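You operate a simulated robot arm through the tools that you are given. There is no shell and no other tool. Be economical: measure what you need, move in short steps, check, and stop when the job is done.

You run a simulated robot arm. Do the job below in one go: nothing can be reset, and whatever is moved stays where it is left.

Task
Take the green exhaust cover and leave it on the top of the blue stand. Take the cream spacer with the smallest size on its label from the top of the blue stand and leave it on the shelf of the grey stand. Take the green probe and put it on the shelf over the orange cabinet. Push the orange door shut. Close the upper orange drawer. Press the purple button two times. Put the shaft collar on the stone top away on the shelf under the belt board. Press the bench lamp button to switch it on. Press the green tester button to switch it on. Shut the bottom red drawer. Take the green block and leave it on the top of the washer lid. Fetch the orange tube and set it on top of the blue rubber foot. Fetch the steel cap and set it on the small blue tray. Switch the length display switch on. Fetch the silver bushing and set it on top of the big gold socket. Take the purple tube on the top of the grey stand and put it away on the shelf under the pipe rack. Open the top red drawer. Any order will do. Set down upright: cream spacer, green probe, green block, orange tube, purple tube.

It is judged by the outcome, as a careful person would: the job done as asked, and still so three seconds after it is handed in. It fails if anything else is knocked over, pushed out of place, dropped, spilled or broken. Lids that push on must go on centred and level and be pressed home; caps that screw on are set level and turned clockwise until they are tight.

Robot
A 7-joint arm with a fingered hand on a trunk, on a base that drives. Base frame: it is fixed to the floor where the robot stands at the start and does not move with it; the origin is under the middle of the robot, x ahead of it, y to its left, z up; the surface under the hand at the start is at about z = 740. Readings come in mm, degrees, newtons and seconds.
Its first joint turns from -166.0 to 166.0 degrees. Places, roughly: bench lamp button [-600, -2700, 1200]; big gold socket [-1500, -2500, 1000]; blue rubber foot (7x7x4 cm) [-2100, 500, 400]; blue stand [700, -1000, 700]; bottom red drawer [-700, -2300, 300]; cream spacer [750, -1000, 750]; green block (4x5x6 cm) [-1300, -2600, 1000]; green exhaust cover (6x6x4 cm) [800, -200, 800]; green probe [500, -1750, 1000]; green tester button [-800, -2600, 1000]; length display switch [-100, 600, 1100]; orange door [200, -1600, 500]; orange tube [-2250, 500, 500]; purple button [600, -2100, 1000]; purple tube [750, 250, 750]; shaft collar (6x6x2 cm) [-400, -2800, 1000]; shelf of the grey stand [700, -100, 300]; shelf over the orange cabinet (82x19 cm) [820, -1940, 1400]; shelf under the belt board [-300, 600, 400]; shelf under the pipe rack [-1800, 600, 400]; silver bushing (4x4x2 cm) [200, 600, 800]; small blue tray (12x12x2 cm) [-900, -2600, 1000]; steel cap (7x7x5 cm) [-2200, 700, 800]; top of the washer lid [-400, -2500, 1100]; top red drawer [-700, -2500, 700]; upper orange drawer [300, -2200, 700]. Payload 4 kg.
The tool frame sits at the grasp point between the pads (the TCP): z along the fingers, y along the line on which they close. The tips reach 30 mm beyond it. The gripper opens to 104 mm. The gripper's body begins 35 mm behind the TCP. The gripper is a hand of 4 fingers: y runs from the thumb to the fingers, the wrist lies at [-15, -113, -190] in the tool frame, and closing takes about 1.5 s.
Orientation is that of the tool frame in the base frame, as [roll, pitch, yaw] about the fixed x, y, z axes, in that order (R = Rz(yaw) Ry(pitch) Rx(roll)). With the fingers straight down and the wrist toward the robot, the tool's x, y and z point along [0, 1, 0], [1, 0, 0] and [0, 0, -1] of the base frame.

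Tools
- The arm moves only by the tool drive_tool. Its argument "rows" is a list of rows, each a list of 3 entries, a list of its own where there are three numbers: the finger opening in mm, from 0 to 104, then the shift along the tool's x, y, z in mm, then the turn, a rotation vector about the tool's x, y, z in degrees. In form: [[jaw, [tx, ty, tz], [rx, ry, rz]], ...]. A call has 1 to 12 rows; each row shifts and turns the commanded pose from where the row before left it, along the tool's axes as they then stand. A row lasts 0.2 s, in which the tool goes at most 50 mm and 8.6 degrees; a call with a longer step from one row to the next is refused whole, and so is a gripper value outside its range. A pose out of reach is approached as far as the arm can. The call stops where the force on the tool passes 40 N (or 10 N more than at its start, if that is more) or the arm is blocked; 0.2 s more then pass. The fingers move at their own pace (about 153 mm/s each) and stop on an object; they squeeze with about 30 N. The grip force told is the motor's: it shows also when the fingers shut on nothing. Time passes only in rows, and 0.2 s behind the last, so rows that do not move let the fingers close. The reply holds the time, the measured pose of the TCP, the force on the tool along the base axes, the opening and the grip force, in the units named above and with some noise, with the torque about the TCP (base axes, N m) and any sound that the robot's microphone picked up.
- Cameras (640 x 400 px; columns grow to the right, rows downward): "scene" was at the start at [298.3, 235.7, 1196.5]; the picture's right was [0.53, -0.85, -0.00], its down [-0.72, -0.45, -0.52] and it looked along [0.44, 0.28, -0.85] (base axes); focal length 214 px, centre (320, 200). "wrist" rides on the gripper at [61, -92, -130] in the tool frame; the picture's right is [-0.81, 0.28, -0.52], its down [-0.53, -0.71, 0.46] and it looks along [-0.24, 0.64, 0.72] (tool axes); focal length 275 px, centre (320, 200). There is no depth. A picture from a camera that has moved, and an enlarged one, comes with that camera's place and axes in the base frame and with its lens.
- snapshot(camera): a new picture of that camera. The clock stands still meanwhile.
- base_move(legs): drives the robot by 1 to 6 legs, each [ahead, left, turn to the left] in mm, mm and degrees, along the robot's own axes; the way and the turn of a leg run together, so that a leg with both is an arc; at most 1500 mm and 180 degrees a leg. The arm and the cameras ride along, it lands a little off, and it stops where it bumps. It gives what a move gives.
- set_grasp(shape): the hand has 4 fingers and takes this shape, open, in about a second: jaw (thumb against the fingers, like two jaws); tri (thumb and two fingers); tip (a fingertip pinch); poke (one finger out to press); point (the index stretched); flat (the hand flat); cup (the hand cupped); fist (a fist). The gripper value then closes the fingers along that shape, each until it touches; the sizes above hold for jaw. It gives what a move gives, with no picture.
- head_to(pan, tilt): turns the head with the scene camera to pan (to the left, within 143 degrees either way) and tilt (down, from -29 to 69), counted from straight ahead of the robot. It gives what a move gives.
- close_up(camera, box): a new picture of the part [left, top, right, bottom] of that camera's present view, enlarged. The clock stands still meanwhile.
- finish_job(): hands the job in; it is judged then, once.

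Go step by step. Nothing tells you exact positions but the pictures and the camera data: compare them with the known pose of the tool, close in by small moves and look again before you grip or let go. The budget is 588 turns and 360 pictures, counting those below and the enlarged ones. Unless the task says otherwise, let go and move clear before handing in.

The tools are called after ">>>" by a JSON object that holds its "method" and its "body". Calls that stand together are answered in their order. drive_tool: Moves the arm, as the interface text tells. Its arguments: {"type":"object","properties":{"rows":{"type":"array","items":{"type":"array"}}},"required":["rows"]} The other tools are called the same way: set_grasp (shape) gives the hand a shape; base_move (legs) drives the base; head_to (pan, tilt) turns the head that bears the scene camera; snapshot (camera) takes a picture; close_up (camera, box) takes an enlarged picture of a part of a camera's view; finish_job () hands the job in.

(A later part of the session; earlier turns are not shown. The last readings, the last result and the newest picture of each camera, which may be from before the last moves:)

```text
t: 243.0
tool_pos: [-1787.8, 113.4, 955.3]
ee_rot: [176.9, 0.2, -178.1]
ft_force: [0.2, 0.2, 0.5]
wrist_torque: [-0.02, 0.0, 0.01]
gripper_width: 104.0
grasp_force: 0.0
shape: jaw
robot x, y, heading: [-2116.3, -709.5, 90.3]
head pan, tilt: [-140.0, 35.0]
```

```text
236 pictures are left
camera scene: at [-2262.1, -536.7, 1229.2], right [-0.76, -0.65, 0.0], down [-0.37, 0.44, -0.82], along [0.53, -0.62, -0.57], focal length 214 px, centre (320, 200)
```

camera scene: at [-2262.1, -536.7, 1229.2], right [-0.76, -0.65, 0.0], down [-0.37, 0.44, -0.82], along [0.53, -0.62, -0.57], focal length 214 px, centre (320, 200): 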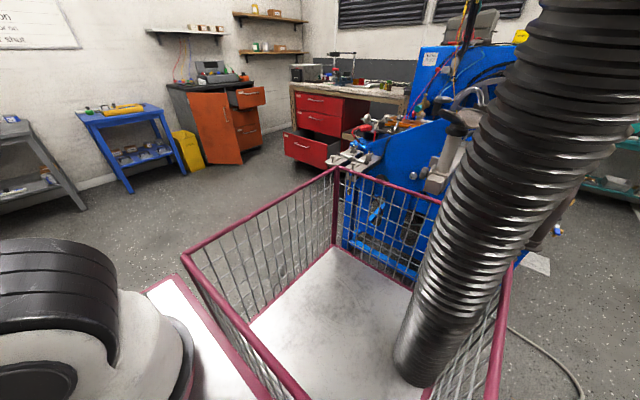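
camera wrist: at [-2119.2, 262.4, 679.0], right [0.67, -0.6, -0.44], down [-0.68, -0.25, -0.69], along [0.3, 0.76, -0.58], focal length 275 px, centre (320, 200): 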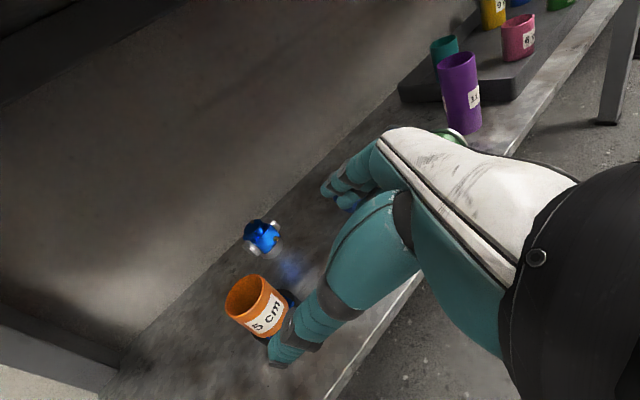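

>>> {"method": "head_to", "body": {"pan": -143, "tilt": 10}}

>>> {"method": "snapshot", "body": {"camera": "scene"}}

>>> {"method": "head_to", "body": {"pan": 143, "tilt": 20}}

>>> {"method": "snapshot", "body": {"camera": "scene"}}

>>> {"method": "head_to", "body": {"pan": 143, "tilt": 65}}

>>> {"method": "snapshot", "body": {"camera": "scene"}}

```text
t: 243.9
tool_pos: [-1786.7, 114.9, 955.0]
ee_rot: [176.9, 0.1, -178.0]
ft_force: [0.0, 0.8, 0.5]
wrist_torque: [0.01, -0.02, 0.0]
gripper_width: 104.1
grasp_force: 0.0
shape: jaw
robot x, y, heading: [-2117.2, -707.2, 90.0]
head pan, tilt: [-143.0, 10.0]
```

```text
235 pictures are left
camera scene: at [-2262.7, -543.5, 1269.2], right [-0.8, -0.61, 0.0], down [-0.11, 0.14, -0.98], along [0.6, -0.78, -0.17], focal length 214 px, centre (320, 200)
```

scene: 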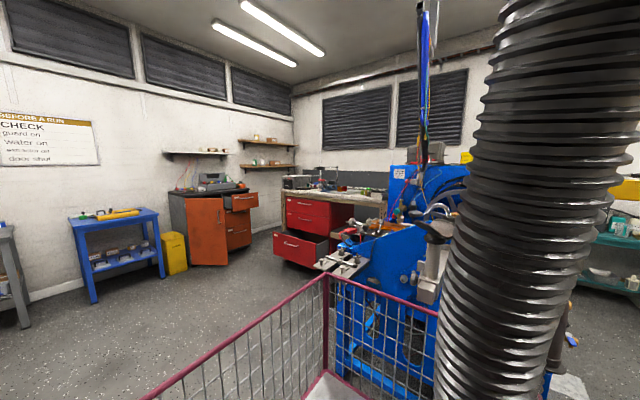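

```text
t: 247.8
tool_pos: [-1788.0, 113.5, 955.0]
ee_rot: [176.9, 0.1, -178.1]
ft_force: [0.2, 0.0, -0.1]
wrist_torque: [-0.02, 0.01, -0.02]
gripper_width: 104.0
grasp_force: 0.0
shape: jaw
robot x, y, heading: [-2118.5, -709.0, 90.4]
head pan, tilt: [143.0, 20.0]
```

```text
234 pictures are left
camera scene: at [-2374.8, -544.2, 1253.0], right [-0.8, 0.6, 0.0], down [0.2, 0.27, -0.94], along [-0.56, -0.75, -0.34], focal length 214 px, centre (320, 200)
```

scene: 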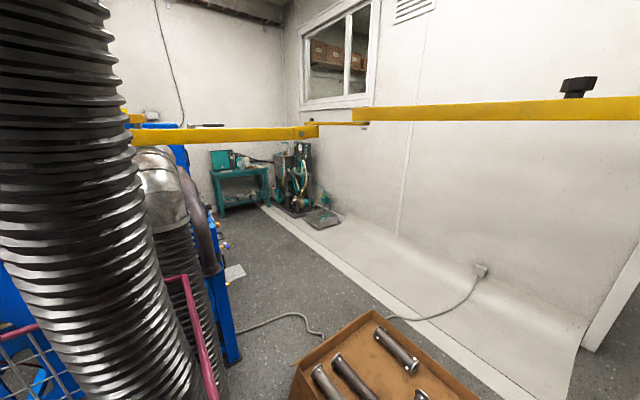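

```text
t: 249.0
tool_pos: [-1786.9, 114.1, 955.6]
ee_rot: [176.9, 0.2, -178.1]
ft_force: [0.1, -0.1, 0.4]
wrist_torque: [0.02, 0.02, -0.01]
gripper_width: 104.0
grasp_force: 0.0
shape: jaw
robot x, y, heading: [-2117.0, -709.7, 90.4]
head pan, tilt: [143.0, 65.0]
```

```text
233 pictures are left
camera scene: at [-2355.4, -518.2, 1189.4], right [-0.8, 0.6, 0.0], down [0.54, 0.73, -0.42], along [-0.25, -0.34, -0.91], focal length 214 px, centre (320, 200)
```

scene: 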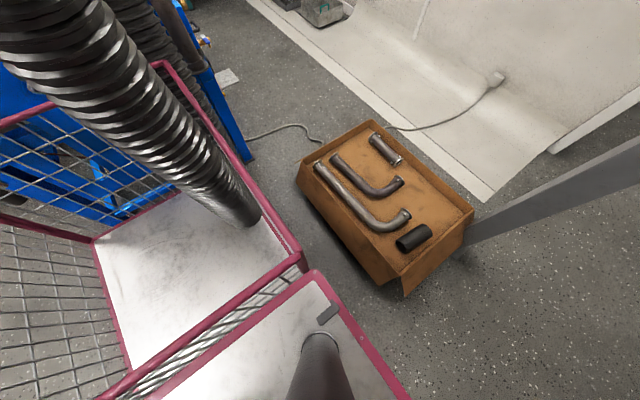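

The hose is fixed scenery hanging there; I'll avoid reversing below y≈-700 in this spot. Now a measured look at the steel cap behind the stub.

>>> {"method": "head_to", "body": {"pan": 0, "tilt": 25}}

>>> {"method": "close_up", "body": {"camera": "scene", "box": [300, 130, 380, 180]}}

>>> {"method": "head_to", "body": {"pan": -60, "tilt": 10}}

>>> {"method": "snapshot", "body": {"camera": "scene"}}

```text
t: 251.2
tool_pos: [-1786.9, 113.0, 954.9]
ee_rot: [176.8, 0.2, -178.1]
ft_force: [-0.3, -0.2, 0.4]
wrist_torque: [-0.01, 0.02, -0.02]
gripper_width: 103.8
grasp_force: 0.0
shape: jaw
robot x, y, heading: [-2118.9, -708.3, 90.4]
head pan, tilt: [0.0, 25.0]
```

```text
8.00 times, centred on (340, 155) of scene
camera zoom: at [-2319.6, -377.4, 1244.9], right [1.0, 0.01, 0.0], down [0.0, -0.42, -0.91], along [-0.01, 0.91, -0.42], focal length 1716 px, centre (160, 560)
```

zoom: 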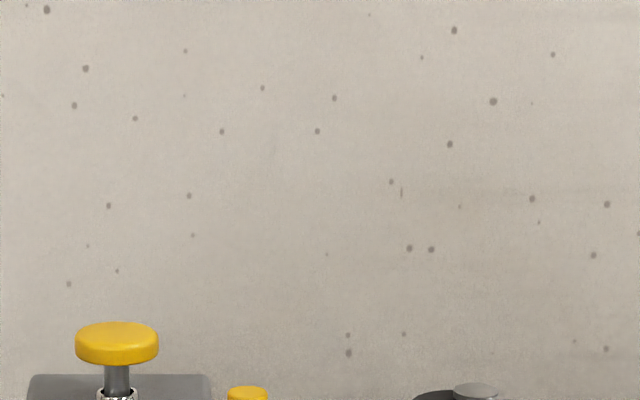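

```text
t: 252.5
tool_pos: [-1786.4, 113.9, 956.9]
ee_rot: [177.0, 0.1, -178.1]
ft_force: [-0.3, 0.8, 0.3]
wrist_torque: [-0.01, 0.01, 0.02]
gripper_width: 103.7
grasp_force: 0.0
shape: jaw
robot x, y, heading: [-2118.5, -706.1, 90.2]
head pan, tilt: [-60.0, 10.0]
```

```text
231 pictures are left
camera scene: at [-2238.8, -422.6, 1269.3], right [0.51, -0.86, 0.0], down [-0.15, -0.09, -0.98], along [0.85, 0.5, -0.17], focal length 214 px, centre (320, 200)
```

scene: 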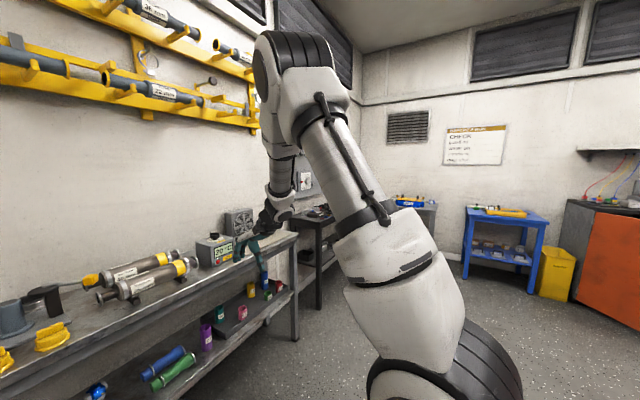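

The arm is in a good posture. I'll level the hand, bring it in front, and move over the bench to view the cap from above.

>>> {"method": "drive_tool", "body": {"rows": [[104, [39, 0, -16], [3, 0, 1.9]], [104, [39, 0, -16], [0, 0, 0]], [104, [39, 0, -16], [0, 0, 0]], [104, [39, 0, -16], [0, 0, 0]], [104, [39, 0, -16], [0, 0, 0]], [104, [35, 0, -16], [0, 0, 0]]]}}

>>> {"method": "base_move", "body": {"legs": [[300, 170, 0]]}}

>>> {"method": "head_to", "body": {"pan": -5, "tilt": 30}}

>>> {"method": "snapshot", "body": {"camera": "scene"}}

>>> {"method": "snapshot", "body": {"camera": "wrist"}}

```text
t: 253.9
tool_pos: [-2015.9, 111.2, 1050.3]
ee_rot: [179.9, 0.0, 179.9]
ft_force: [0.3, 0.8, -0.6]
wrist_torque: [0.0, 0.02, -0.05]
gripper_width: 103.9
grasp_force: 0.0
shape: jaw
robot x, y, heading: [-2118.0, -710.1, 90.3]
head pan, tilt: [-60.0, 10.0]
```

```text
t: 256.2
tool_pos: [-2188.9, 411.1, 1049.6]
ee_rot: [179.9, 0.0, -179.9]
ft_force: [-0.3, -0.1, 0.3]
wrist_torque: [0.02, 0.04, 0.01]
gripper_width: 104.0
grasp_force: 0.1
shape: jaw
robot x, y, heading: [-2290.1, -410.4, 90.6]
head pan, tilt: [-60.0, 10.0]
```

```text
t: 257.4
tool_pos: [-2190.3, 413.2, 1051.5]
ee_rot: [179.9, 0.0, -180.0]
ft_force: [-0.2, 0.7, -0.2]
wrist_torque: [-0.01, 0.02, 0.03]
gripper_width: 103.7
grasp_force: 0.1
shape: jaw
robot x, y, heading: [-2289.3, -408.6, 90.7]
head pan, tilt: [-5.0, 30.0]
```

```text
230 pictures are left
camera scene: at [-2483.1, -79.3, 1237.0], right [1.0, -0.08, 0.0], down [-0.04, -0.5, -0.87], along [0.07, 0.86, -0.5], focal length 214 px, centre (320, 200)
```

scene: 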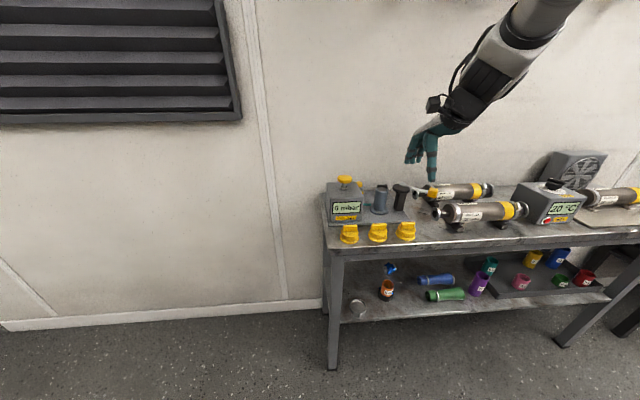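

```text
229 pictures are left
camera wrist: at [-2250.1, 321.3, 1181.0], right [0.81, 0.28, 0.52], down [0.53, -0.71, -0.46], along [0.24, 0.65, -0.72], focal length 275 px, centre (320, 200)
```

wrist: 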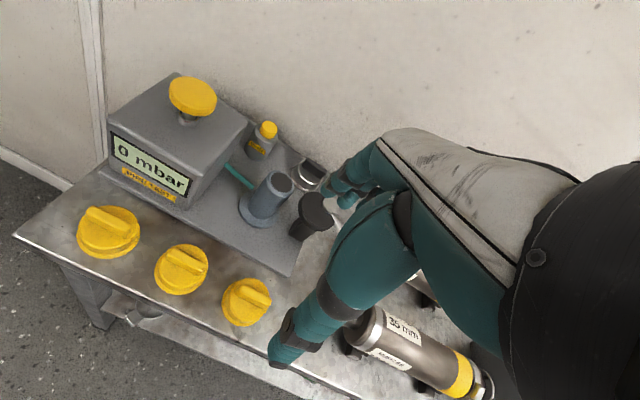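

>>> {"method": "close_up", "body": {"camera": "wrist", "box": [210, 100, 370, 250]}}

>>> {"method": "close_up", "body": {"camera": "scene", "box": [320, 165, 440, 240]}}

```text
2.67 times, centred on (290, 175) of wrist
camera zoom: at [-2250.1, 321.3, 1181.0], right [0.81, 0.28, 0.52], down [0.53, -0.71, -0.46], along [0.24, 0.65, -0.72], focal length 734 px, centre (400, 267)
```

zoom: 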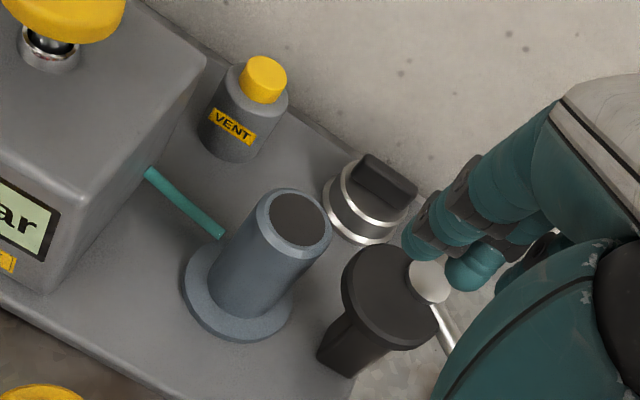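

```text
5.33 times, centred on (380, 202) of scene
camera zoom: at [-2483.1, -79.3, 1237.0], right [1.0, -0.08, 0.0], down [-0.04, -0.5, -0.87], along [0.07, 0.86, -0.5], focal length 1144 px, centre (0, 187)
```

zoom: 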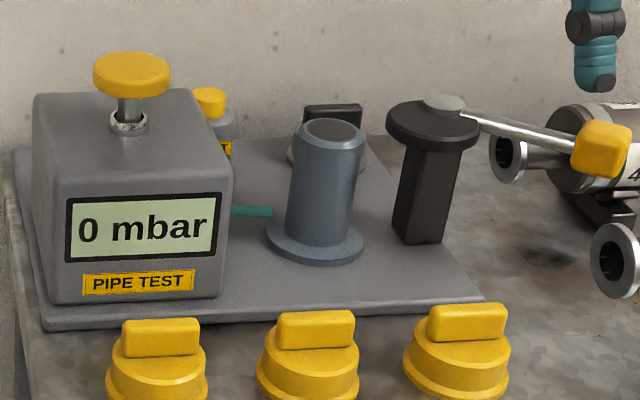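

The steel cap (black handle bar) is at about (-2164,705) near the wall. I'll move over it at a safe height and re-measure.

>>> {"method": "base_move", "body": {"legs": [[270, -22, -0.6]]}}

>>> {"method": "snapshot", "body": {"camera": "wrist"}}

>>> {"method": "snapshot", "body": {"camera": "scene"}}

```text
t: 259.4
tool_pos: [-2160.5, 670.3, 1047.9]
ee_rot: [-179.5, -0.1, 179.6]
ft_force: [0.8, -21.7, 0.5]
wrist_torque: [0.43, 0.01, -0.25]
gripper_width: 102.3
grasp_force: 0.0
shape: jaw
robot x, y, heading: [-2268.8, -142.8, 89.6]
head pan, tilt: [-5.0, 30.0]
stopped in leg 1: the force on the tool passed its limit at 52 N (the readings are from after the stop); the commanded pose is now the measured one
```

```text
226 pictures are left
camera wrist: at [-2221.1, 582.2, 1179.7], right [0.81, 0.27, 0.51], down [0.53, -0.72, -0.45], along [0.24, 0.64, -0.73], focal length 275 px, centre (320, 200)
```

wrist: 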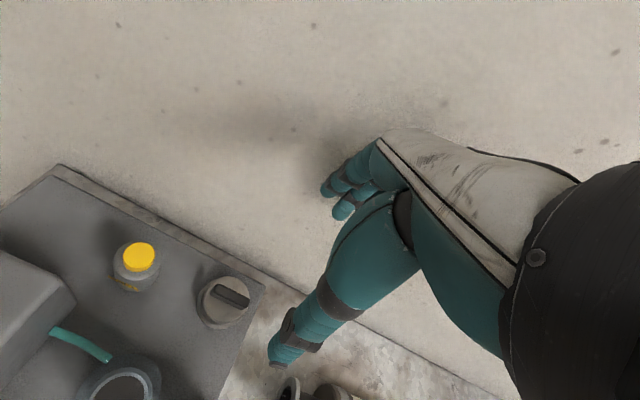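

```text
225 pictures are left
camera scene: at [-2458.6, 186.9, 1237.2], right [1.0, -0.09, 0.0], down [-0.05, -0.5, -0.87], along [0.08, 0.86, -0.5], focal length 214 px, centre (320, 200)
```

scene: 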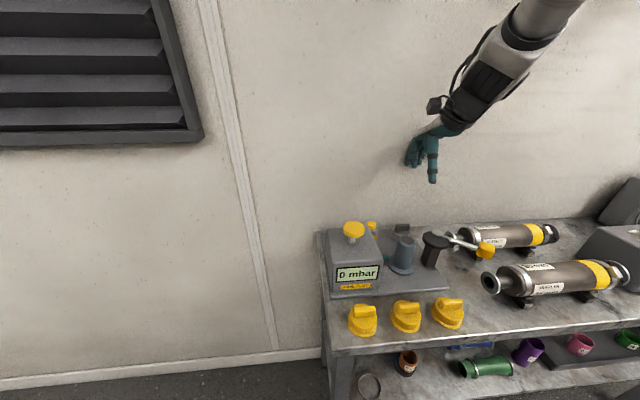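

Fingers touched the wall, so I'll back off 40 mm and narrow the opening.

>>> {"method": "base_move", "body": {"legs": [[-45, 0, 0.5]]}}

>>> {"method": "drive_tool", "body": {"rows": [[50, [0, 0, 30], [-0.5, 0, 0]], [50, [0, 0, 40], [0, 0, 0]], [50, [0, 0, 20], [0, 0, 0]], [50, [0, 0, 0], [0, 0, 0]]]}}

>>> {"method": "close_up", "body": {"camera": "wrist", "box": [140, 150, 380, 300]}}

>>> {"method": "close_up", "body": {"camera": "scene", "box": [340, 150, 500, 300]}}

```text
t: 260.3
tool_pos: [-2167.4, 628.7, 1049.6]
ee_rot: [-179.6, -0.1, -179.9]
ft_force: [-0.7, -0.9, -0.6]
wrist_torque: [-0.01, 0.01, 0.01]
gripper_width: 103.8
grasp_force: 0.0
shape: jaw
robot x, y, heading: [-2266.6, -186.3, 90.3]
head pan, tilt: [-5.0, 30.0]
```

```text
t: 261.3
tool_pos: [-2167.8, 628.0, 959.4]
ee_rot: [179.9, -0.3, -179.9]
ft_force: [-0.2, -0.2, -1.0]
wrist_torque: [0.0, 0.0, 0.02]
gripper_width: 50.5
grasp_force: 0.1
shape: jaw
robot x, y, heading: [-2268.0, -186.3, 90.8]
head pan, tilt: [-5.0, 30.0]
```

```text
2.67 times, centred on (260, 225) of wrist
camera zoom: at [-2228.5, 537.1, 1088.7], right [0.81, 0.28, 0.52], down [0.53, -0.71, -0.46], along [0.24, 0.65, -0.72], focal length 734 px, centre (480, 133)
```

zoom: 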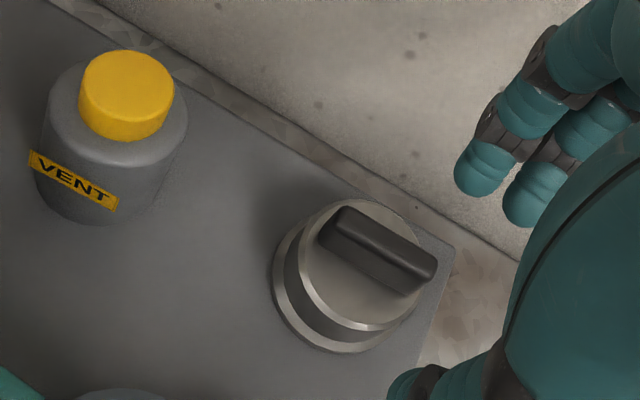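

```text
2.67 times, centred on (420, 225) of scene
camera zoom: at [-2461.6, 141.0, 1236.9], right [1.0, -0.08, 0.0], down [-0.04, -0.5, -0.87], along [0.07, 0.86, -0.5], focal length 572 px, centre (53, 133)
```

zoom: 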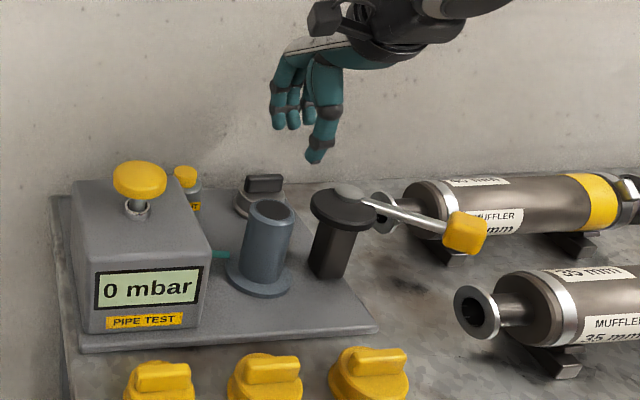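

The handle runs along x, top at about (-2166,680,842). Moving above it and descending part-way.

>>> {"method": "drive_tool", "body": {"rows": [[50, [-1, 26, 0], [0, 0.3, 0]], [50, [-1, 26, 0], [0, 0, 0]], [50, [0, 0, 40], [0, 0, 0]], [50, [0, 0, 30], [0, 0, 0]]]}}

>>> {"method": "snapshot", "body": {"camera": "wrist"}}

>>> {"method": "close_up", "body": {"camera": "scene", "box": [370, 170, 450, 240]}}

```text
t: 262.3
tool_pos: [-2167.9, 679.2, 888.5]
ee_rot: [179.9, -0.4, -179.9]
ft_force: [1.3, -15.9, 1.7]
wrist_torque: [0.38, -0.01, -0.21]
gripper_width: 46.6
grasp_force: 0.0
shape: jaw
robot x, y, heading: [-2267.1, -188.0, 90.2]
head pan, tilt: [-5.0, 30.0]
```

```text
222 pictures are left
camera wrist: at [-2225.9, 589.1, 1019.7], right [0.81, 0.28, 0.51], down [0.53, -0.71, -0.46], along [0.24, 0.65, -0.73], focal length 275 px, centre (320, 200)
```

wrist: 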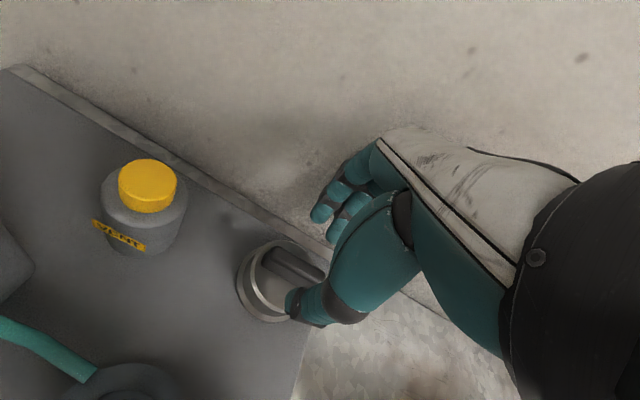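

```text
5.71 times, centred on (410, 205) of scene
camera zoom: at [-2461.6, 140.2, 1237.1], right [1.0, -0.08, 0.0], down [-0.04, -0.5, -0.87], along [0.07, 0.86, -0.5], focal length 1226 px, centre (-194, 171)
```

zoom: 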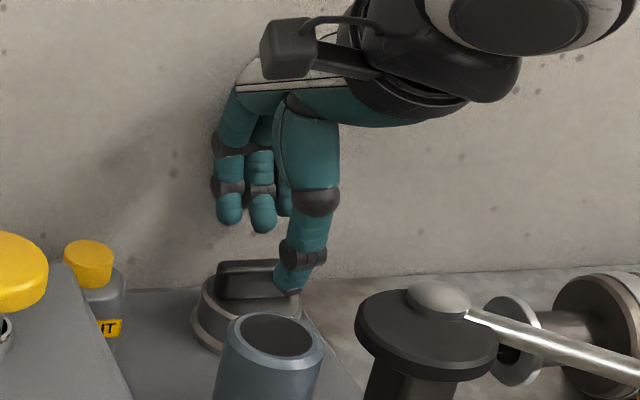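

The knuckles touch the wall in this orientation. I'll lift, rotate the hand 90° so it closes along the wall, and grip the cap's body instead.

>>> {"method": "drive_tool", "body": {"rows": [[104, [0, -20, -40], [0, 0, 0]], [104, [0, -20, -30], [0, 0.3, 0]], [104, [0, 0, 0], [0, 0, -8.2]], [104, [0, 0, 0], [0, 0, -8.2]], [104, [0, 0, 0], [0, 0, -8.2]], [104, [0, 0, 0], [0, 0, -8.2]], [104, [0, 0, 0], [0, 0, -8.2]], [104, [0, 0, 0], [0, 0, -8.2]], [104, [0, 0, 0], [0, 0, -8.2]], [104, [0, 0, 0], [0, 0, -8.2]], [104, [0, 0, 0], [0, 0, -8.2]], [104, [0, 0, 0], [0, 0, -8.2]]]}}

>>> {"method": "drive_tool", "body": {"rows": [[104, [0, 0, 0], [0, 0, -8]]]}}

>>> {"method": "snapshot", "body": {"camera": "wrist"}}

>>> {"method": "snapshot", "body": {"camera": "scene"}}

```text
t: 264.9
tool_pos: [-2165.7, 642.4, 959.6]
ee_rot: [179.2, 0.1, -97.9]
ft_force: [-0.2, -0.3, 0.5]
wrist_torque: [-0.02, -0.01, -0.03]
gripper_width: 103.6
grasp_force: 0.2
shape: jaw
robot x, y, heading: [-2269.3, -188.4, 90.5]
head pan, tilt: [-5.0, 30.0]
```

```text
t: 265.3
tool_pos: [-2165.3, 641.3, 959.0]
ee_rot: [179.2, 0.3, -89.8]
ft_force: [0.3, 0.3, 0.1]
wrist_torque: [0.02, 0.01, 0.0]
gripper_width: 104.0
grasp_force: 0.1
shape: jaw
robot x, y, heading: [-2267.5, -187.3, 90.1]
head pan, tilt: [-5.0, 30.0]
```

```text
220 pictures are left
camera wrist: at [-2071.2, 580.9, 1088.1], right [-0.27, 0.81, 0.52], down [0.71, 0.54, -0.46], along [-0.66, 0.24, -0.72], focal length 275 px, centre (320, 200)
```

wrist: 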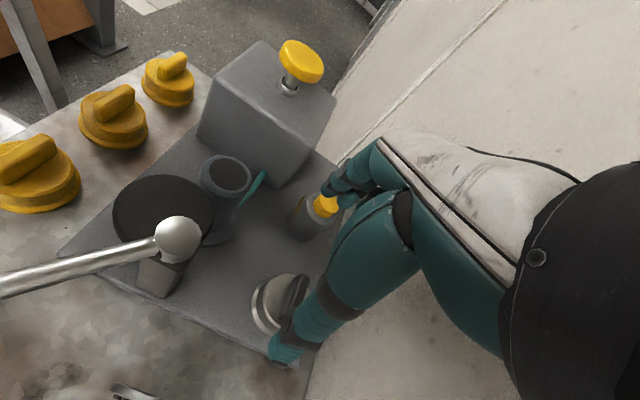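

```text
219 pictures are left
camera scene: at [-2461.5, 141.0, 1237.0], right [1.0, -0.08, 0.0], down [-0.04, -0.5, -0.87], along [0.07, 0.86, -0.5], focal length 214 px, centre (320, 200)
```

scene: 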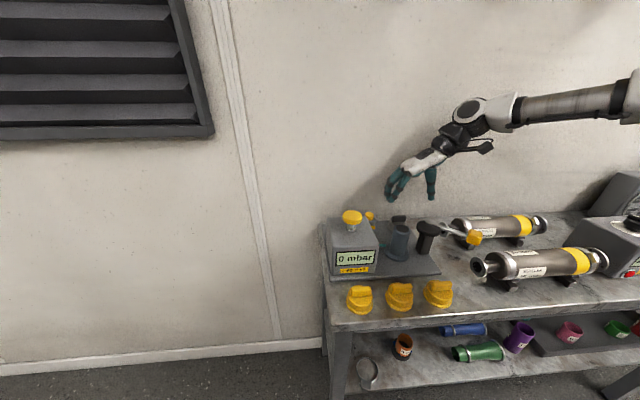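

>>> {"method": "close_up", "body": {"camera": "wrist", "box": [200, 230, 360, 380]}}

```text
2.67 times, centred on (280, 305) of wrist
camera zoom: at [-2071.2, 580.9, 1088.1], right [-0.27, 0.81, 0.52], down [0.71, 0.54, -0.46], along [-0.66, 0.24, -0.72], focal length 734 px, centre (427, -80)
```

zoom: 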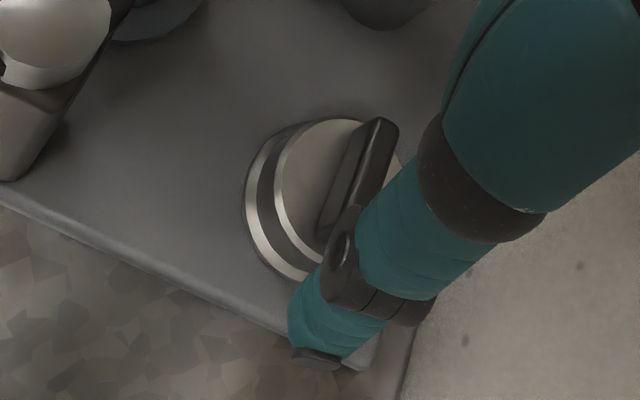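

>>> {"method": "drive_tool", "body": {"rows": [[104, [-18, 3, 0], [0.7, 0, 0]], [104, [-17, 0, 0], [0, 0, 0]], [104, [0, 0, 40], [0, 0, 0]]]}}

>>> {"method": "snapshot", "body": {"camera": "wrist"}}

>>> {"method": "close_up", "body": {"camera": "scene", "box": [350, 140, 510, 290]}}

```text
t: 266.1
tool_pos: [-2168.6, 677.0, 919.2]
ee_rot: [179.9, 0.3, -89.9]
ft_force: [-0.6, -1.0, 0.0]
wrist_torque: [0.02, 0.02, 0.01]
gripper_width: 103.7
grasp_force: 0.1
shape: jaw
robot x, y, heading: [-2269.3, -187.8, 90.4]
head pan, tilt: [-5.0, 30.0]
```

```text
217 pictures are left
camera wrist: at [-2076.2, 615.9, 1048.9], right [-0.28, 0.81, 0.52], down [0.71, 0.54, -0.45], along [-0.65, 0.24, -0.72], focal length 275 px, centre (320, 200)
```

wrist: 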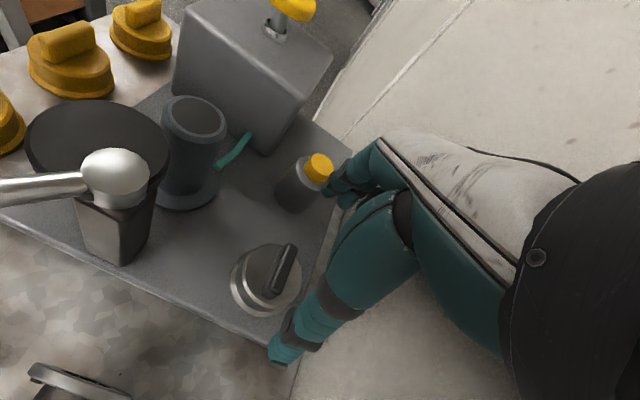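

```text
2.67 times, centred on (430, 215) of scene
camera zoom: at [-2461.6, 140.9, 1237.0], right [1.0, -0.08, 0.0], down [-0.04, -0.5, -0.87], along [0.07, 0.86, -0.5], focal length 572 px, centre (27, 160)
```

zoom: 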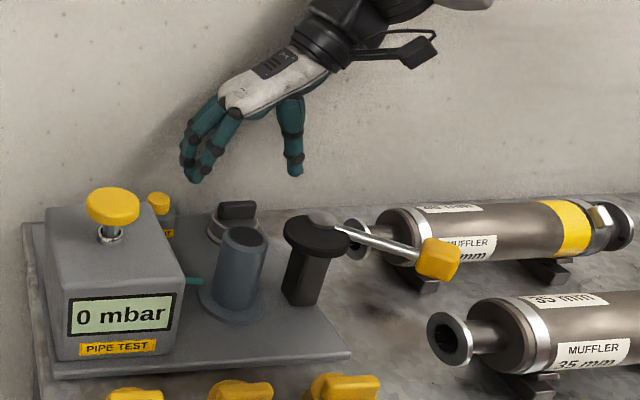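

>>> {"method": "drive_tool", "body": {"rows": [[88, [1, 3, 0], [0, 0, 0]], [88, [0, 0, 30], [0, 0, 0]], [88, [0, 0, 25], [0, 0, 0]]]}}

>>> {"method": "snapshot", "body": {"camera": "wrist"}}

>>> {"method": "close_up", "body": {"camera": "scene", "box": [370, 160, 450, 235]}}

```text
t: 266.9
tool_pos: [-2172.9, 674.9, 863.7]
ee_rot: [179.9, 0.2, -89.9]
ft_force: [0.2, -0.1, 1.3]
wrist_torque: [-0.03, 0.01, -0.03]
gripper_width: 88.1
grasp_force: 0.2
shape: jaw
robot x, y, heading: [-2266.3, -188.5, 90.0]
head pan, tilt: [-5.0, 30.0]
```

```text
215 pictures are left
camera wrist: at [-2079.5, 614.7, 994.2], right [-0.28, 0.81, 0.52], down [0.71, 0.54, -0.46], along [-0.65, 0.24, -0.72], focal length 275 px, centre (320, 200)
```

wrist: 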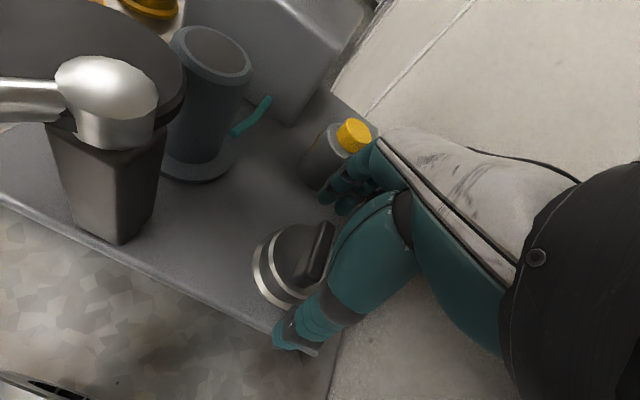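

```text
5.33 times, centred on (410, 198) of scene
camera zoom: at [-2461.6, 140.9, 1237.0], right [1.0, -0.08, 0.0], down [-0.04, -0.5, -0.87], along [0.07, 0.86, -0.5], focal length 1144 px, centre (-160, 213)
```

zoom: 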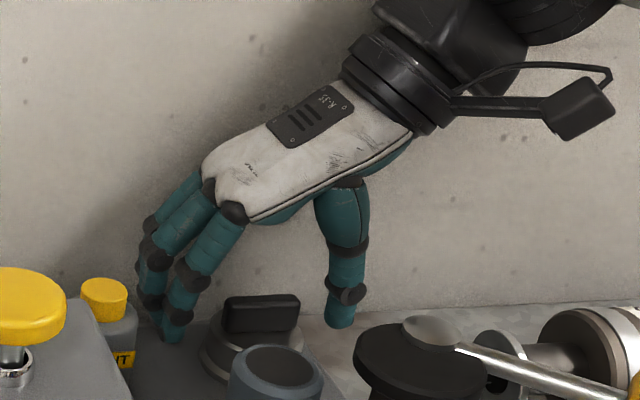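

>>> {"method": "drive_tool", "body": {"rows": [[88, [0, 0, 15], [0, 0, 0]], [88, [0, 0, 12], [0, 0, 0]], [88, [0, 0, 6], [0, 0, 0]], [88, [0, 0, 0], [0, 0, 0]]]}}

>>> {"method": "close_up", "body": {"camera": "scene", "box": [370, 160, 450, 235]}}

```text
t: 267.6
tool_pos: [-2172.6, 676.6, 841.6]
ee_rot: [179.7, 0.5, -90.0]
ft_force: [2.5, -2.7, 16.4]
wrist_torque: [0.02, 0.8, 0.17]
gripper_width: 86.9
grasp_force: 0.0
shape: jaw
robot x, y, heading: [-2267.5, -185.6, 90.3]
head pan, tilt: [-5.0, 30.0]
stopped in row 3: the force on the tool passed its limit at 50 N (the readings are from after the stop); the commanded pose is now the measured one
```

```text
5.33 times, centred on (410, 198) of scene
camera zoom: at [-2461.4, 140.3, 1237.1], right [1.0, -0.08, 0.0], down [-0.04, -0.5, -0.87], along [0.07, 0.86, -0.5], focal length 1144 px, centre (-160, 213)
```

zoom: 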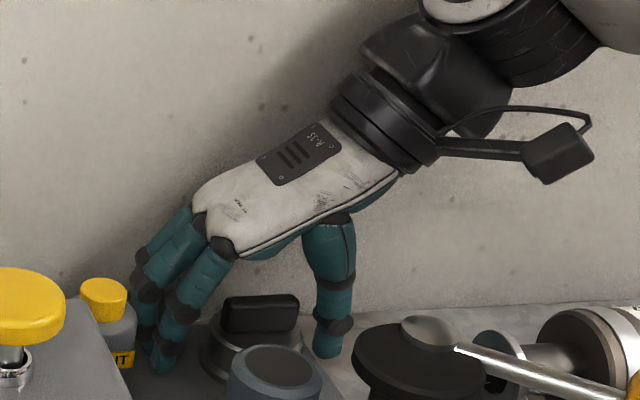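

The fingertips touched the fixture plate. Raising 3 mm and closing on the cap.

>>> {"method": "drive_tool", "body": {"rows": [[88, [0, 0, -4], [0, 0, 0]], [60, [0, 0, 0], [0, 0, 0]], [50, [0, 0, 0], [0, 0, 0]], [50, [0, 0, 0], [0, 0, 0]], [50, [0, 0, 0], [0, 0, 0]], [50, [0, 0, 0], [0, 0, 0]], [50, [0, 0, 0], [0, 0, 0]]]}}

>>> {"method": "close_up", "body": {"camera": "scene", "box": [370, 160, 450, 235]}}

>>> {"method": "snapshot", "body": {"camera": "wrist"}}

```text
t: 269.2
tool_pos: [-2173.0, 676.2, 842.7]
ee_rot: [179.8, 0.4, -90.0]
ft_force: [0.0, -0.5, -2.3]
wrist_torque: [0.02, 0.01, -0.05]
gripper_width: 50.2
grasp_force: 30.4
shape: jaw
robot x, y, heading: [-2268.2, -187.0, 90.2]
head pan, tilt: [-5.0, 30.0]
```

```text
5.33 times, centred on (410, 198) of scene
camera zoom: at [-2461.5, 141.1, 1236.9], right [1.0, -0.08, 0.0], down [-0.04, -0.5, -0.87], along [0.07, 0.86, -0.5], focal length 1144 px, centre (-160, 213)
```

zoom: 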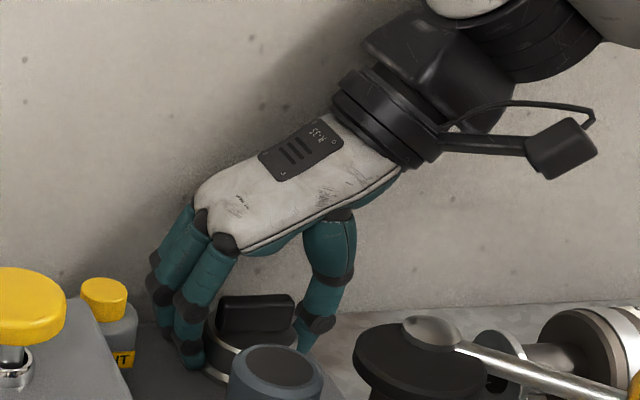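

```text
211 pictures are left
camera wrist: at [-2079.8, 615.9, 972.3], right [-0.27, 0.81, 0.52], down [0.71, 0.54, -0.45], along [-0.65, 0.25, -0.72], focal length 275 px, centre (320, 200)
```

wrist: 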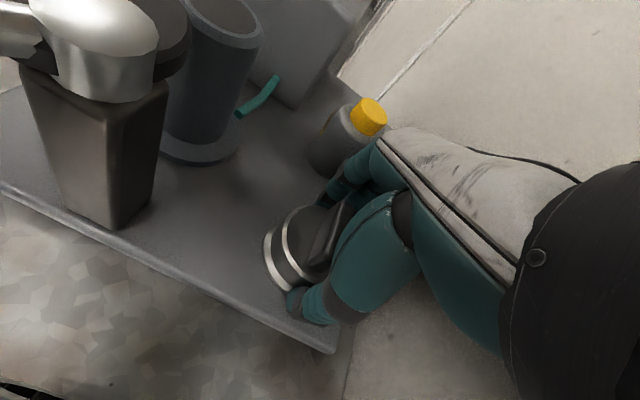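

>>> {"method": "drive_tool", "body": {"rows": [[30, [0, 0, 0], [0, 0, 0]], [30, [0, 0, 0], [0, 0, 0]], [30, [0, 0, 0], [0, 0, 0]], [30, [0, 0, 0], [0, 0, 0]], [30, [0, 0, -10], [0, 0, 0]], [30, [0, 0, -30], [0, 0, 0]], [30, [0, 0, -30], [0, 0, 0]]]}}

>>> {"method": "close_up", "body": {"camera": "scene", "box": [370, 140, 450, 215]}}

>>> {"method": "snapshot", "body": {"camera": "wrist"}}

```text
t: 270.8
tool_pos: [-2171.8, 677.5, 912.9]
ee_rot: [179.8, 0.4, -90.0]
ft_force: [-0.1, 0.7, -3.0]
wrist_torque: [0.03, -0.04, -0.03]
gripper_width: 49.7
grasp_force: 29.5
shape: jaw
robot x, y, heading: [-2268.9, -187.8, 90.1]
head pan, tilt: [-5.0, 30.0]
```

```text
5.33 times, centred on (410, 178) of scene
camera zoom: at [-2461.4, 141.2, 1236.9], right [1.0, -0.08, 0.0], down [-0.04, -0.5, -0.87], along [0.07, 0.86, -0.5], focal length 1144 px, centre (-160, 320)
```

zoom: 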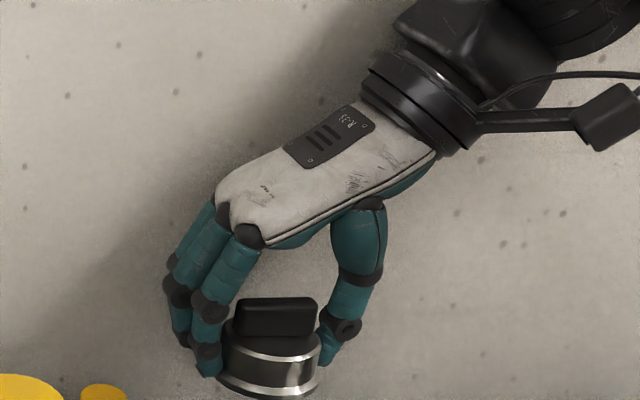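

```text
209 pictures are left
camera wrist: at [-2079.3, 615.5, 1042.9], right [-0.27, 0.81, 0.52], down [0.71, 0.54, -0.46], along [-0.65, 0.25, -0.72], focal length 275 px, centre (320, 200)
```

wrist: 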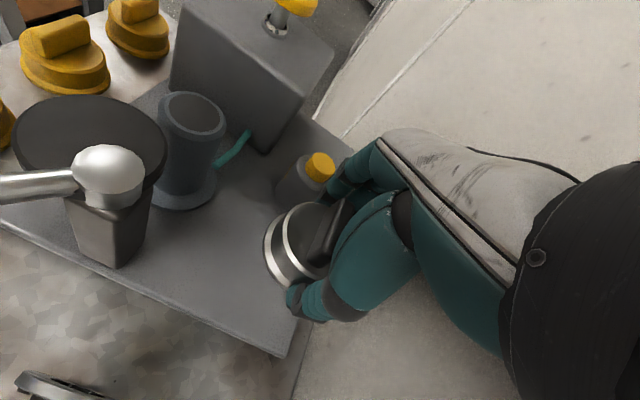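

The steel cap is held level. I'll raise it, back off, and drive over to the red-drawer workbench.

>>> {"method": "drive_tool", "body": {"rows": [[30, [5, 0, -45], [0, 0, 0]], [30, [5, 0, -45], [0, 0, 0]], [30, [5, 0, -45], [0, 0, 0]], [30, [5, 0, -10], [0, 0, 0]]]}}

>>> {"method": "base_move", "body": {"legs": [[-420, 0, 0], [0, -1350, 0], [0, 0, -175]]}}

>>> {"method": "head_to", "body": {"pan": 0, "tilt": 15}}

>>> {"method": "snapshot", "body": {"camera": "scene"}}

```text
t: 271.8
tool_pos: [-2172.4, 655.6, 1058.9]
ee_rot: [179.8, 0.4, -90.0]
ft_force: [-0.2, -1.0, -2.4]
wrist_torque: [0.0, 0.01, 0.01]
gripper_width: 49.4
grasp_force: 30.4
shape: jaw
robot x, y, heading: [-2270.3, -187.7, 90.6]
head pan, tilt: [-5.0, 30.0]
```

```text
t: 287.9
tool_pos: [-930.9, -1449.9, 1058.1]
ee_rot: [179.8, 0.4, 95.6]
ft_force: [0.9, 0.8, -1.9]
wrist_torque: [0.0, 0.02, 0.01]
gripper_width: 48.9
grasp_force: 29.3
shape: jaw
robot x, y, heading: [-918.0, -599.8, -84.0]
head pan, tilt: [-5.0, 30.0]
```

```text
t: 288.7
tool_pos: [-931.1, -1449.4, 1058.7]
ee_rot: [179.8, 0.4, 95.7]
ft_force: [0.3, -0.3, -3.6]
wrist_torque: [0.0, 0.01, 0.0]
gripper_width: 48.9
grasp_force: 29.8
shape: jaw
robot x, y, heading: [-916.2, -597.9, -84.1]
head pan, tilt: [0.0, 15.0]
```

```text
208 pictures are left
camera scene: at [-684.0, -912.9, 1261.1], right [-0.99, -0.1, 0.0], down [-0.03, 0.26, -0.97], along [0.1, -0.96, -0.26], focal length 214 px, centre (320, 200)
```

scene: 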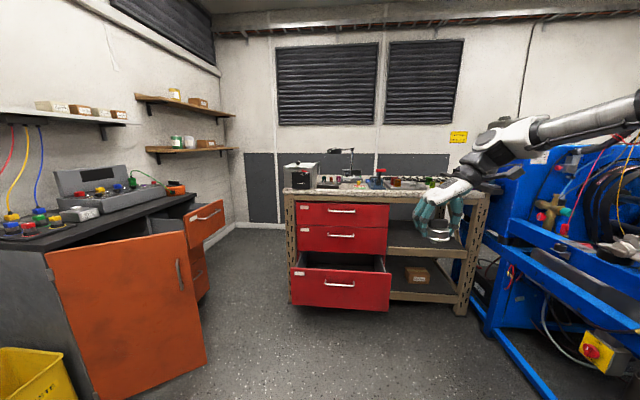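

>>> {"method": "base_move", "body": {"legs": [[500, 0, -6]]}}

>>> {"method": "head_to", "body": {"pan": 0, "tilt": 20}}

>>> {"method": "snapshot", "body": {"camera": "scene"}}

>>> {"method": "close_up", "body": {"camera": "scene", "box": [230, 100, 470, 250]}}

```text
t: 291.6
tool_pos: [-995.5, -1945.3, 1058.5]
ee_rot: [179.8, 0.4, 89.4]
ft_force: [-0.1, 0.1, -3.1]
wrist_torque: [-0.03, 0.04, 0.01]
gripper_width: 48.7
grasp_force: 30.3
shape: jaw
robot x, y, heading: [-892.9, -1103.3, -90.4]
head pan, tilt: [0.0, 15.0]
```

```text
t: 292.3
tool_pos: [-996.0, -1946.4, 1057.9]
ee_rot: [179.8, 0.4, 89.5]
ft_force: [-0.2, -0.4, -1.8]
wrist_torque: [0.0, 0.04, 0.01]
gripper_width: 49.0
grasp_force: 30.6
shape: jaw
robot x, y, heading: [-891.2, -1102.6, -90.1]
head pan, tilt: [0.0, 20.0]
```

```text
207 pictures are left
camera scene: at [-693.4, -1437.9, 1253.0], right [-1.0, 0.0, 0.0], down [0.0, 0.34, -0.94], along [0.0, -0.94, -0.34], focal length 214 px, centre (320, 200)
```

scene: 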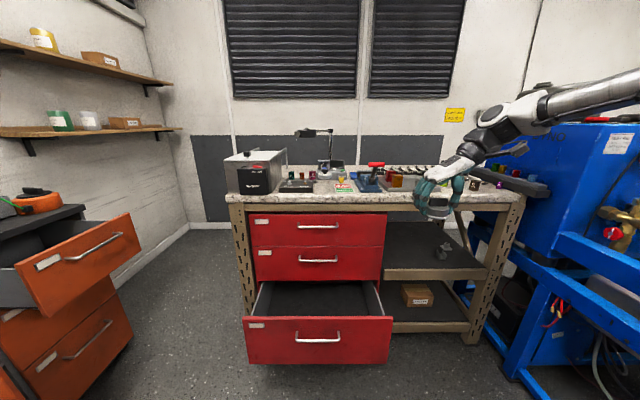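

```text
2.67 times, centred on (350, 175) of scene
camera zoom: at [-693.4, -1437.9, 1253.0], right [-1.0, 0.0, 0.0], down [0.0, 0.34, -0.94], along [0.0, -0.94, -0.34], focal length 572 px, centre (240, 267)
```

zoom: 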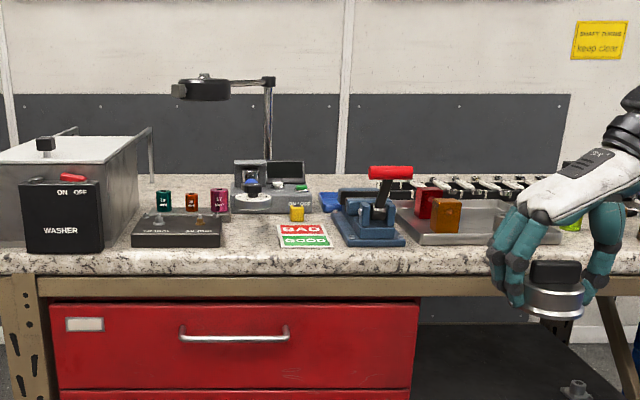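

>>> {"method": "drive_tool", "body": {"rows": [[30, [0, 0, -40], [0, 0, 0]], [30, [0, 0, -40], [0, 0, 0]]]}}

>>> {"method": "base_move", "body": {"legs": [[400, 0, 0]]}}

>>> {"method": "head_to", "body": {"pan": -5, "tilt": 25}}

>>> {"method": "snapshot", "body": {"camera": "scene"}}

>>> {"method": "close_up", "body": {"camera": "scene", "box": [150, 100, 470, 300]}}

>>> {"method": "snapshot", "body": {"camera": "wrist"}}

```text
t: 292.9
tool_pos: [-996.6, -1944.6, 1137.7]
ee_rot: [179.8, 0.4, 89.5]
ft_force: [0.4, -0.6, -2.8]
wrist_torque: [0.01, 0.0, 0.0]
gripper_width: 49.0
grasp_force: 29.7
shape: jaw
robot x, y, heading: [-892.7, -1106.5, -90.2]
head pan, tilt: [0.0, 20.0]
```

```text
t: 295.4
tool_pos: [-1003.7, -2343.0, 1137.7]
ee_rot: [179.7, 0.4, 89.1]
ft_force: [0.6, -0.6, -2.1]
wrist_torque: [0.03, 0.02, 0.0]
gripper_width: 48.6
grasp_force: 29.4
shape: jaw
robot x, y, heading: [-893.6, -1497.0, -90.4]
head pan, tilt: [0.0, 20.0]
```

```text
t: 296.0
tool_pos: [-1004.1, -2342.5, 1137.4]
ee_rot: [179.7, 0.4, 89.1]
ft_force: [-0.1, -0.1, -2.8]
wrist_torque: [0.05, 0.02, -0.02]
gripper_width: 48.8
grasp_force: 29.4
shape: jaw
robot x, y, heading: [-896.3, -1498.3, -90.5]
head pan, tilt: [-5.0, 25.0]
```

```text
205 pictures are left
camera scene: at [-705.7, -1835.0, 1244.9], right [-1.0, 0.1, 0.0], down [0.04, 0.42, -0.91], along [-0.09, -0.9, -0.42], focal length 214 px, centre (320, 200)
```

scene: 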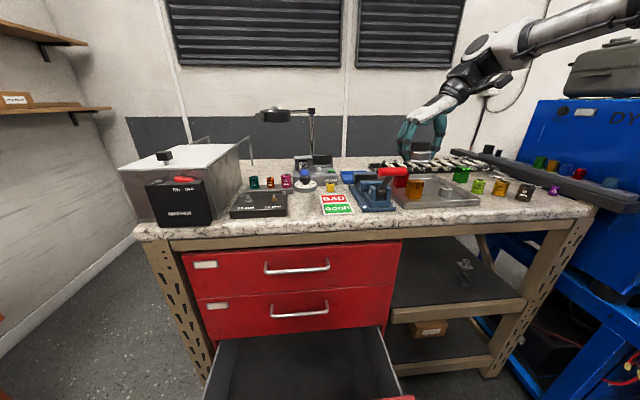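

```text
2.00 times, centred on (310, 200) of scene
camera zoom: at [-705.7, -1835.0, 1244.9], right [-1.0, 0.1, 0.0], down [0.04, 0.42, -0.91], along [-0.09, -0.9, -0.42], focal length 429 px, centre (340, 200)
```

zoom: 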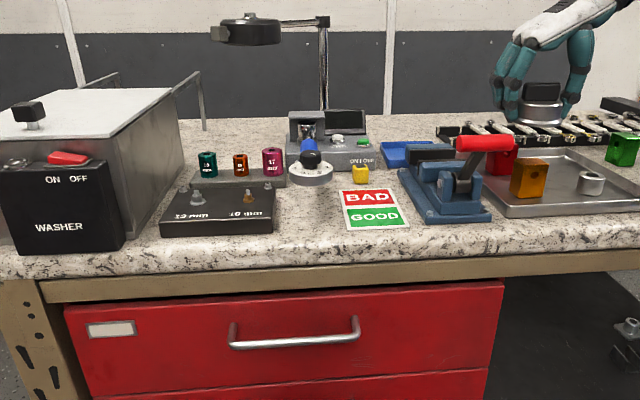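

```text
203 pictures are left
camera wrist: at [-1095.1, -2277.6, 1267.1], right [0.26, -0.81, 0.52], down [-0.72, -0.53, -0.45], along [0.64, -0.26, -0.72], focal length 275 px, centre (320, 200)
```

wrist: 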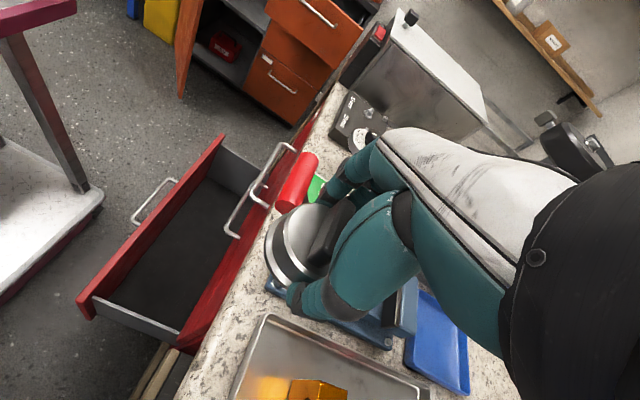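

>>> {"method": "base_move", "body": {"legs": [[150, 0, 0]]}}

>>> {"method": "snapshot", "body": {"camera": "wrist"}}

>>> {"method": "close_up", "body": {"camera": "scene", "box": [250, 120, 490, 270]}}

```text
t: 297.4
tool_pos: [-1007.1, -2491.8, 1137.0]
ee_rot: [179.8, 0.4, 89.1]
ft_force: [0.2, 0.9, -2.7]
wrist_torque: [-0.01, 0.02, -0.01]
gripper_width: 48.8
grasp_force: 30.2
shape: jaw
robot x, y, heading: [-897.2, -1651.6, -90.4]
head pan, tilt: [-5.0, 25.0]
```

```text
202 pictures are left
camera wrist: at [-1097.5, -2427.7, 1267.1], right [0.26, -0.81, 0.52], down [-0.72, -0.53, -0.45], along [0.64, -0.26, -0.72], focal length 275 px, centre (320, 200)
```

wrist: 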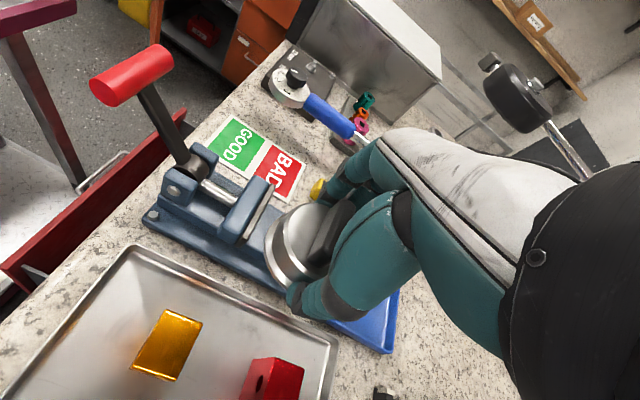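

```text
2.67 times, centred on (370, 195) of scene
camera zoom: at [-707.5, -1985.5, 1244.9], right [-1.0, 0.1, 0.0], down [0.04, 0.42, -0.91], along [-0.09, -0.9, -0.42], focal length 572 px, centre (187, 213)
```

zoom: 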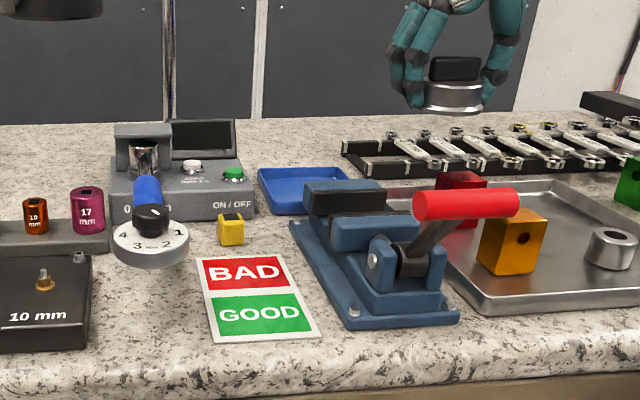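

The tray's centre is at about (-928,-2632) with its floor at z≈958. I'll extend the arm toward it.

>>> {"method": "drive_tool", "body": {"rows": [[30, [-25, 20, 0], [0, 0, 0]], [30, [-25, 20, 0], [0, 0, 0]], [30, [-25, 20, 0], [0, 0, 0]], [30, [-25, 19, 0], [0, 0, 0]]]}}

>>> {"method": "base_move", "body": {"legs": [[40, 0, 0]]}}

>>> {"method": "snapshot", "body": {"camera": "wrist"}}

>>> {"method": "close_up", "body": {"camera": "scene", "box": [250, 100, 490, 250]}}

```text
t: 298.4
tool_pos: [-929.8, -2593.2, 1139.3]
ee_rot: [179.8, 0.4, 89.1]
ft_force: [-0.3, 0.3, -2.5]
wrist_torque: [-0.05, -0.01, 0.0]
gripper_width: 48.9
grasp_force: 30.2
shape: jaw
robot x, y, heading: [-894.5, -1651.1, -90.6]
head pan, tilt: [-5.0, 25.0]
```

```text
t: 299.3
tool_pos: [-927.7, -2633.8, 1140.6]
ee_rot: [179.8, 0.4, 89.2]
ft_force: [0.7, 0.1, -3.4]
wrist_torque: [0.01, 0.02, 0.02]
gripper_width: 49.1
grasp_force: 29.6
shape: jaw
robot x, y, heading: [-896.2, -1690.1, -90.6]
head pan, tilt: [-5.0, 25.0]
```

```text
200 pictures are left
camera wrist: at [-1019.8, -2570.3, 1268.8], right [0.26, -0.81, 0.52], down [-0.72, -0.53, -0.45], along [0.64, -0.26, -0.72], focal length 275 px, centre (320, 200)
```

wrist: 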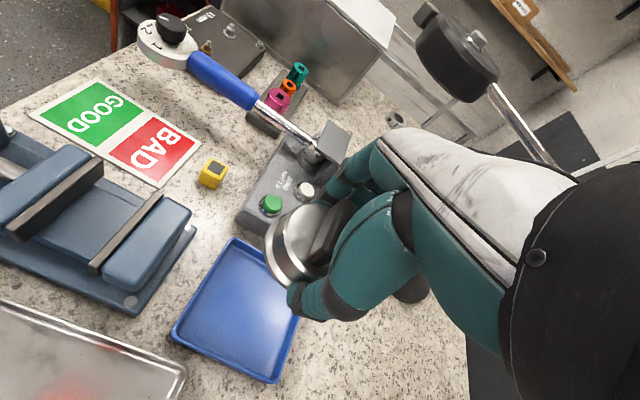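

```text
2.67 times, centred on (370, 175) of scene
camera zoom: at [-707.7, -2025.9, 1244.9], right [-1.0, 0.1, 0.0], down [0.04, 0.42, -0.91], along [-0.09, -0.9, -0.42], focal length 572 px, centre (187, 267)
```

zoom: 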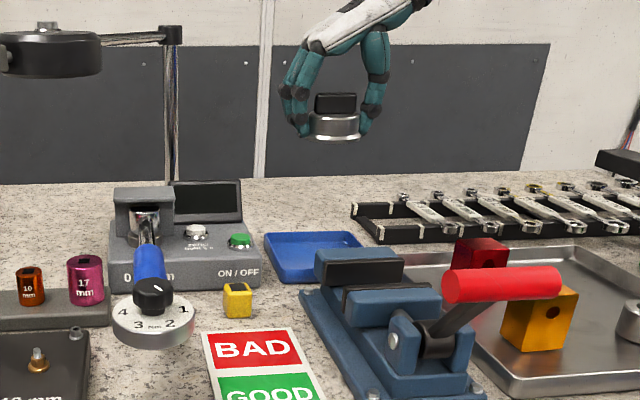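

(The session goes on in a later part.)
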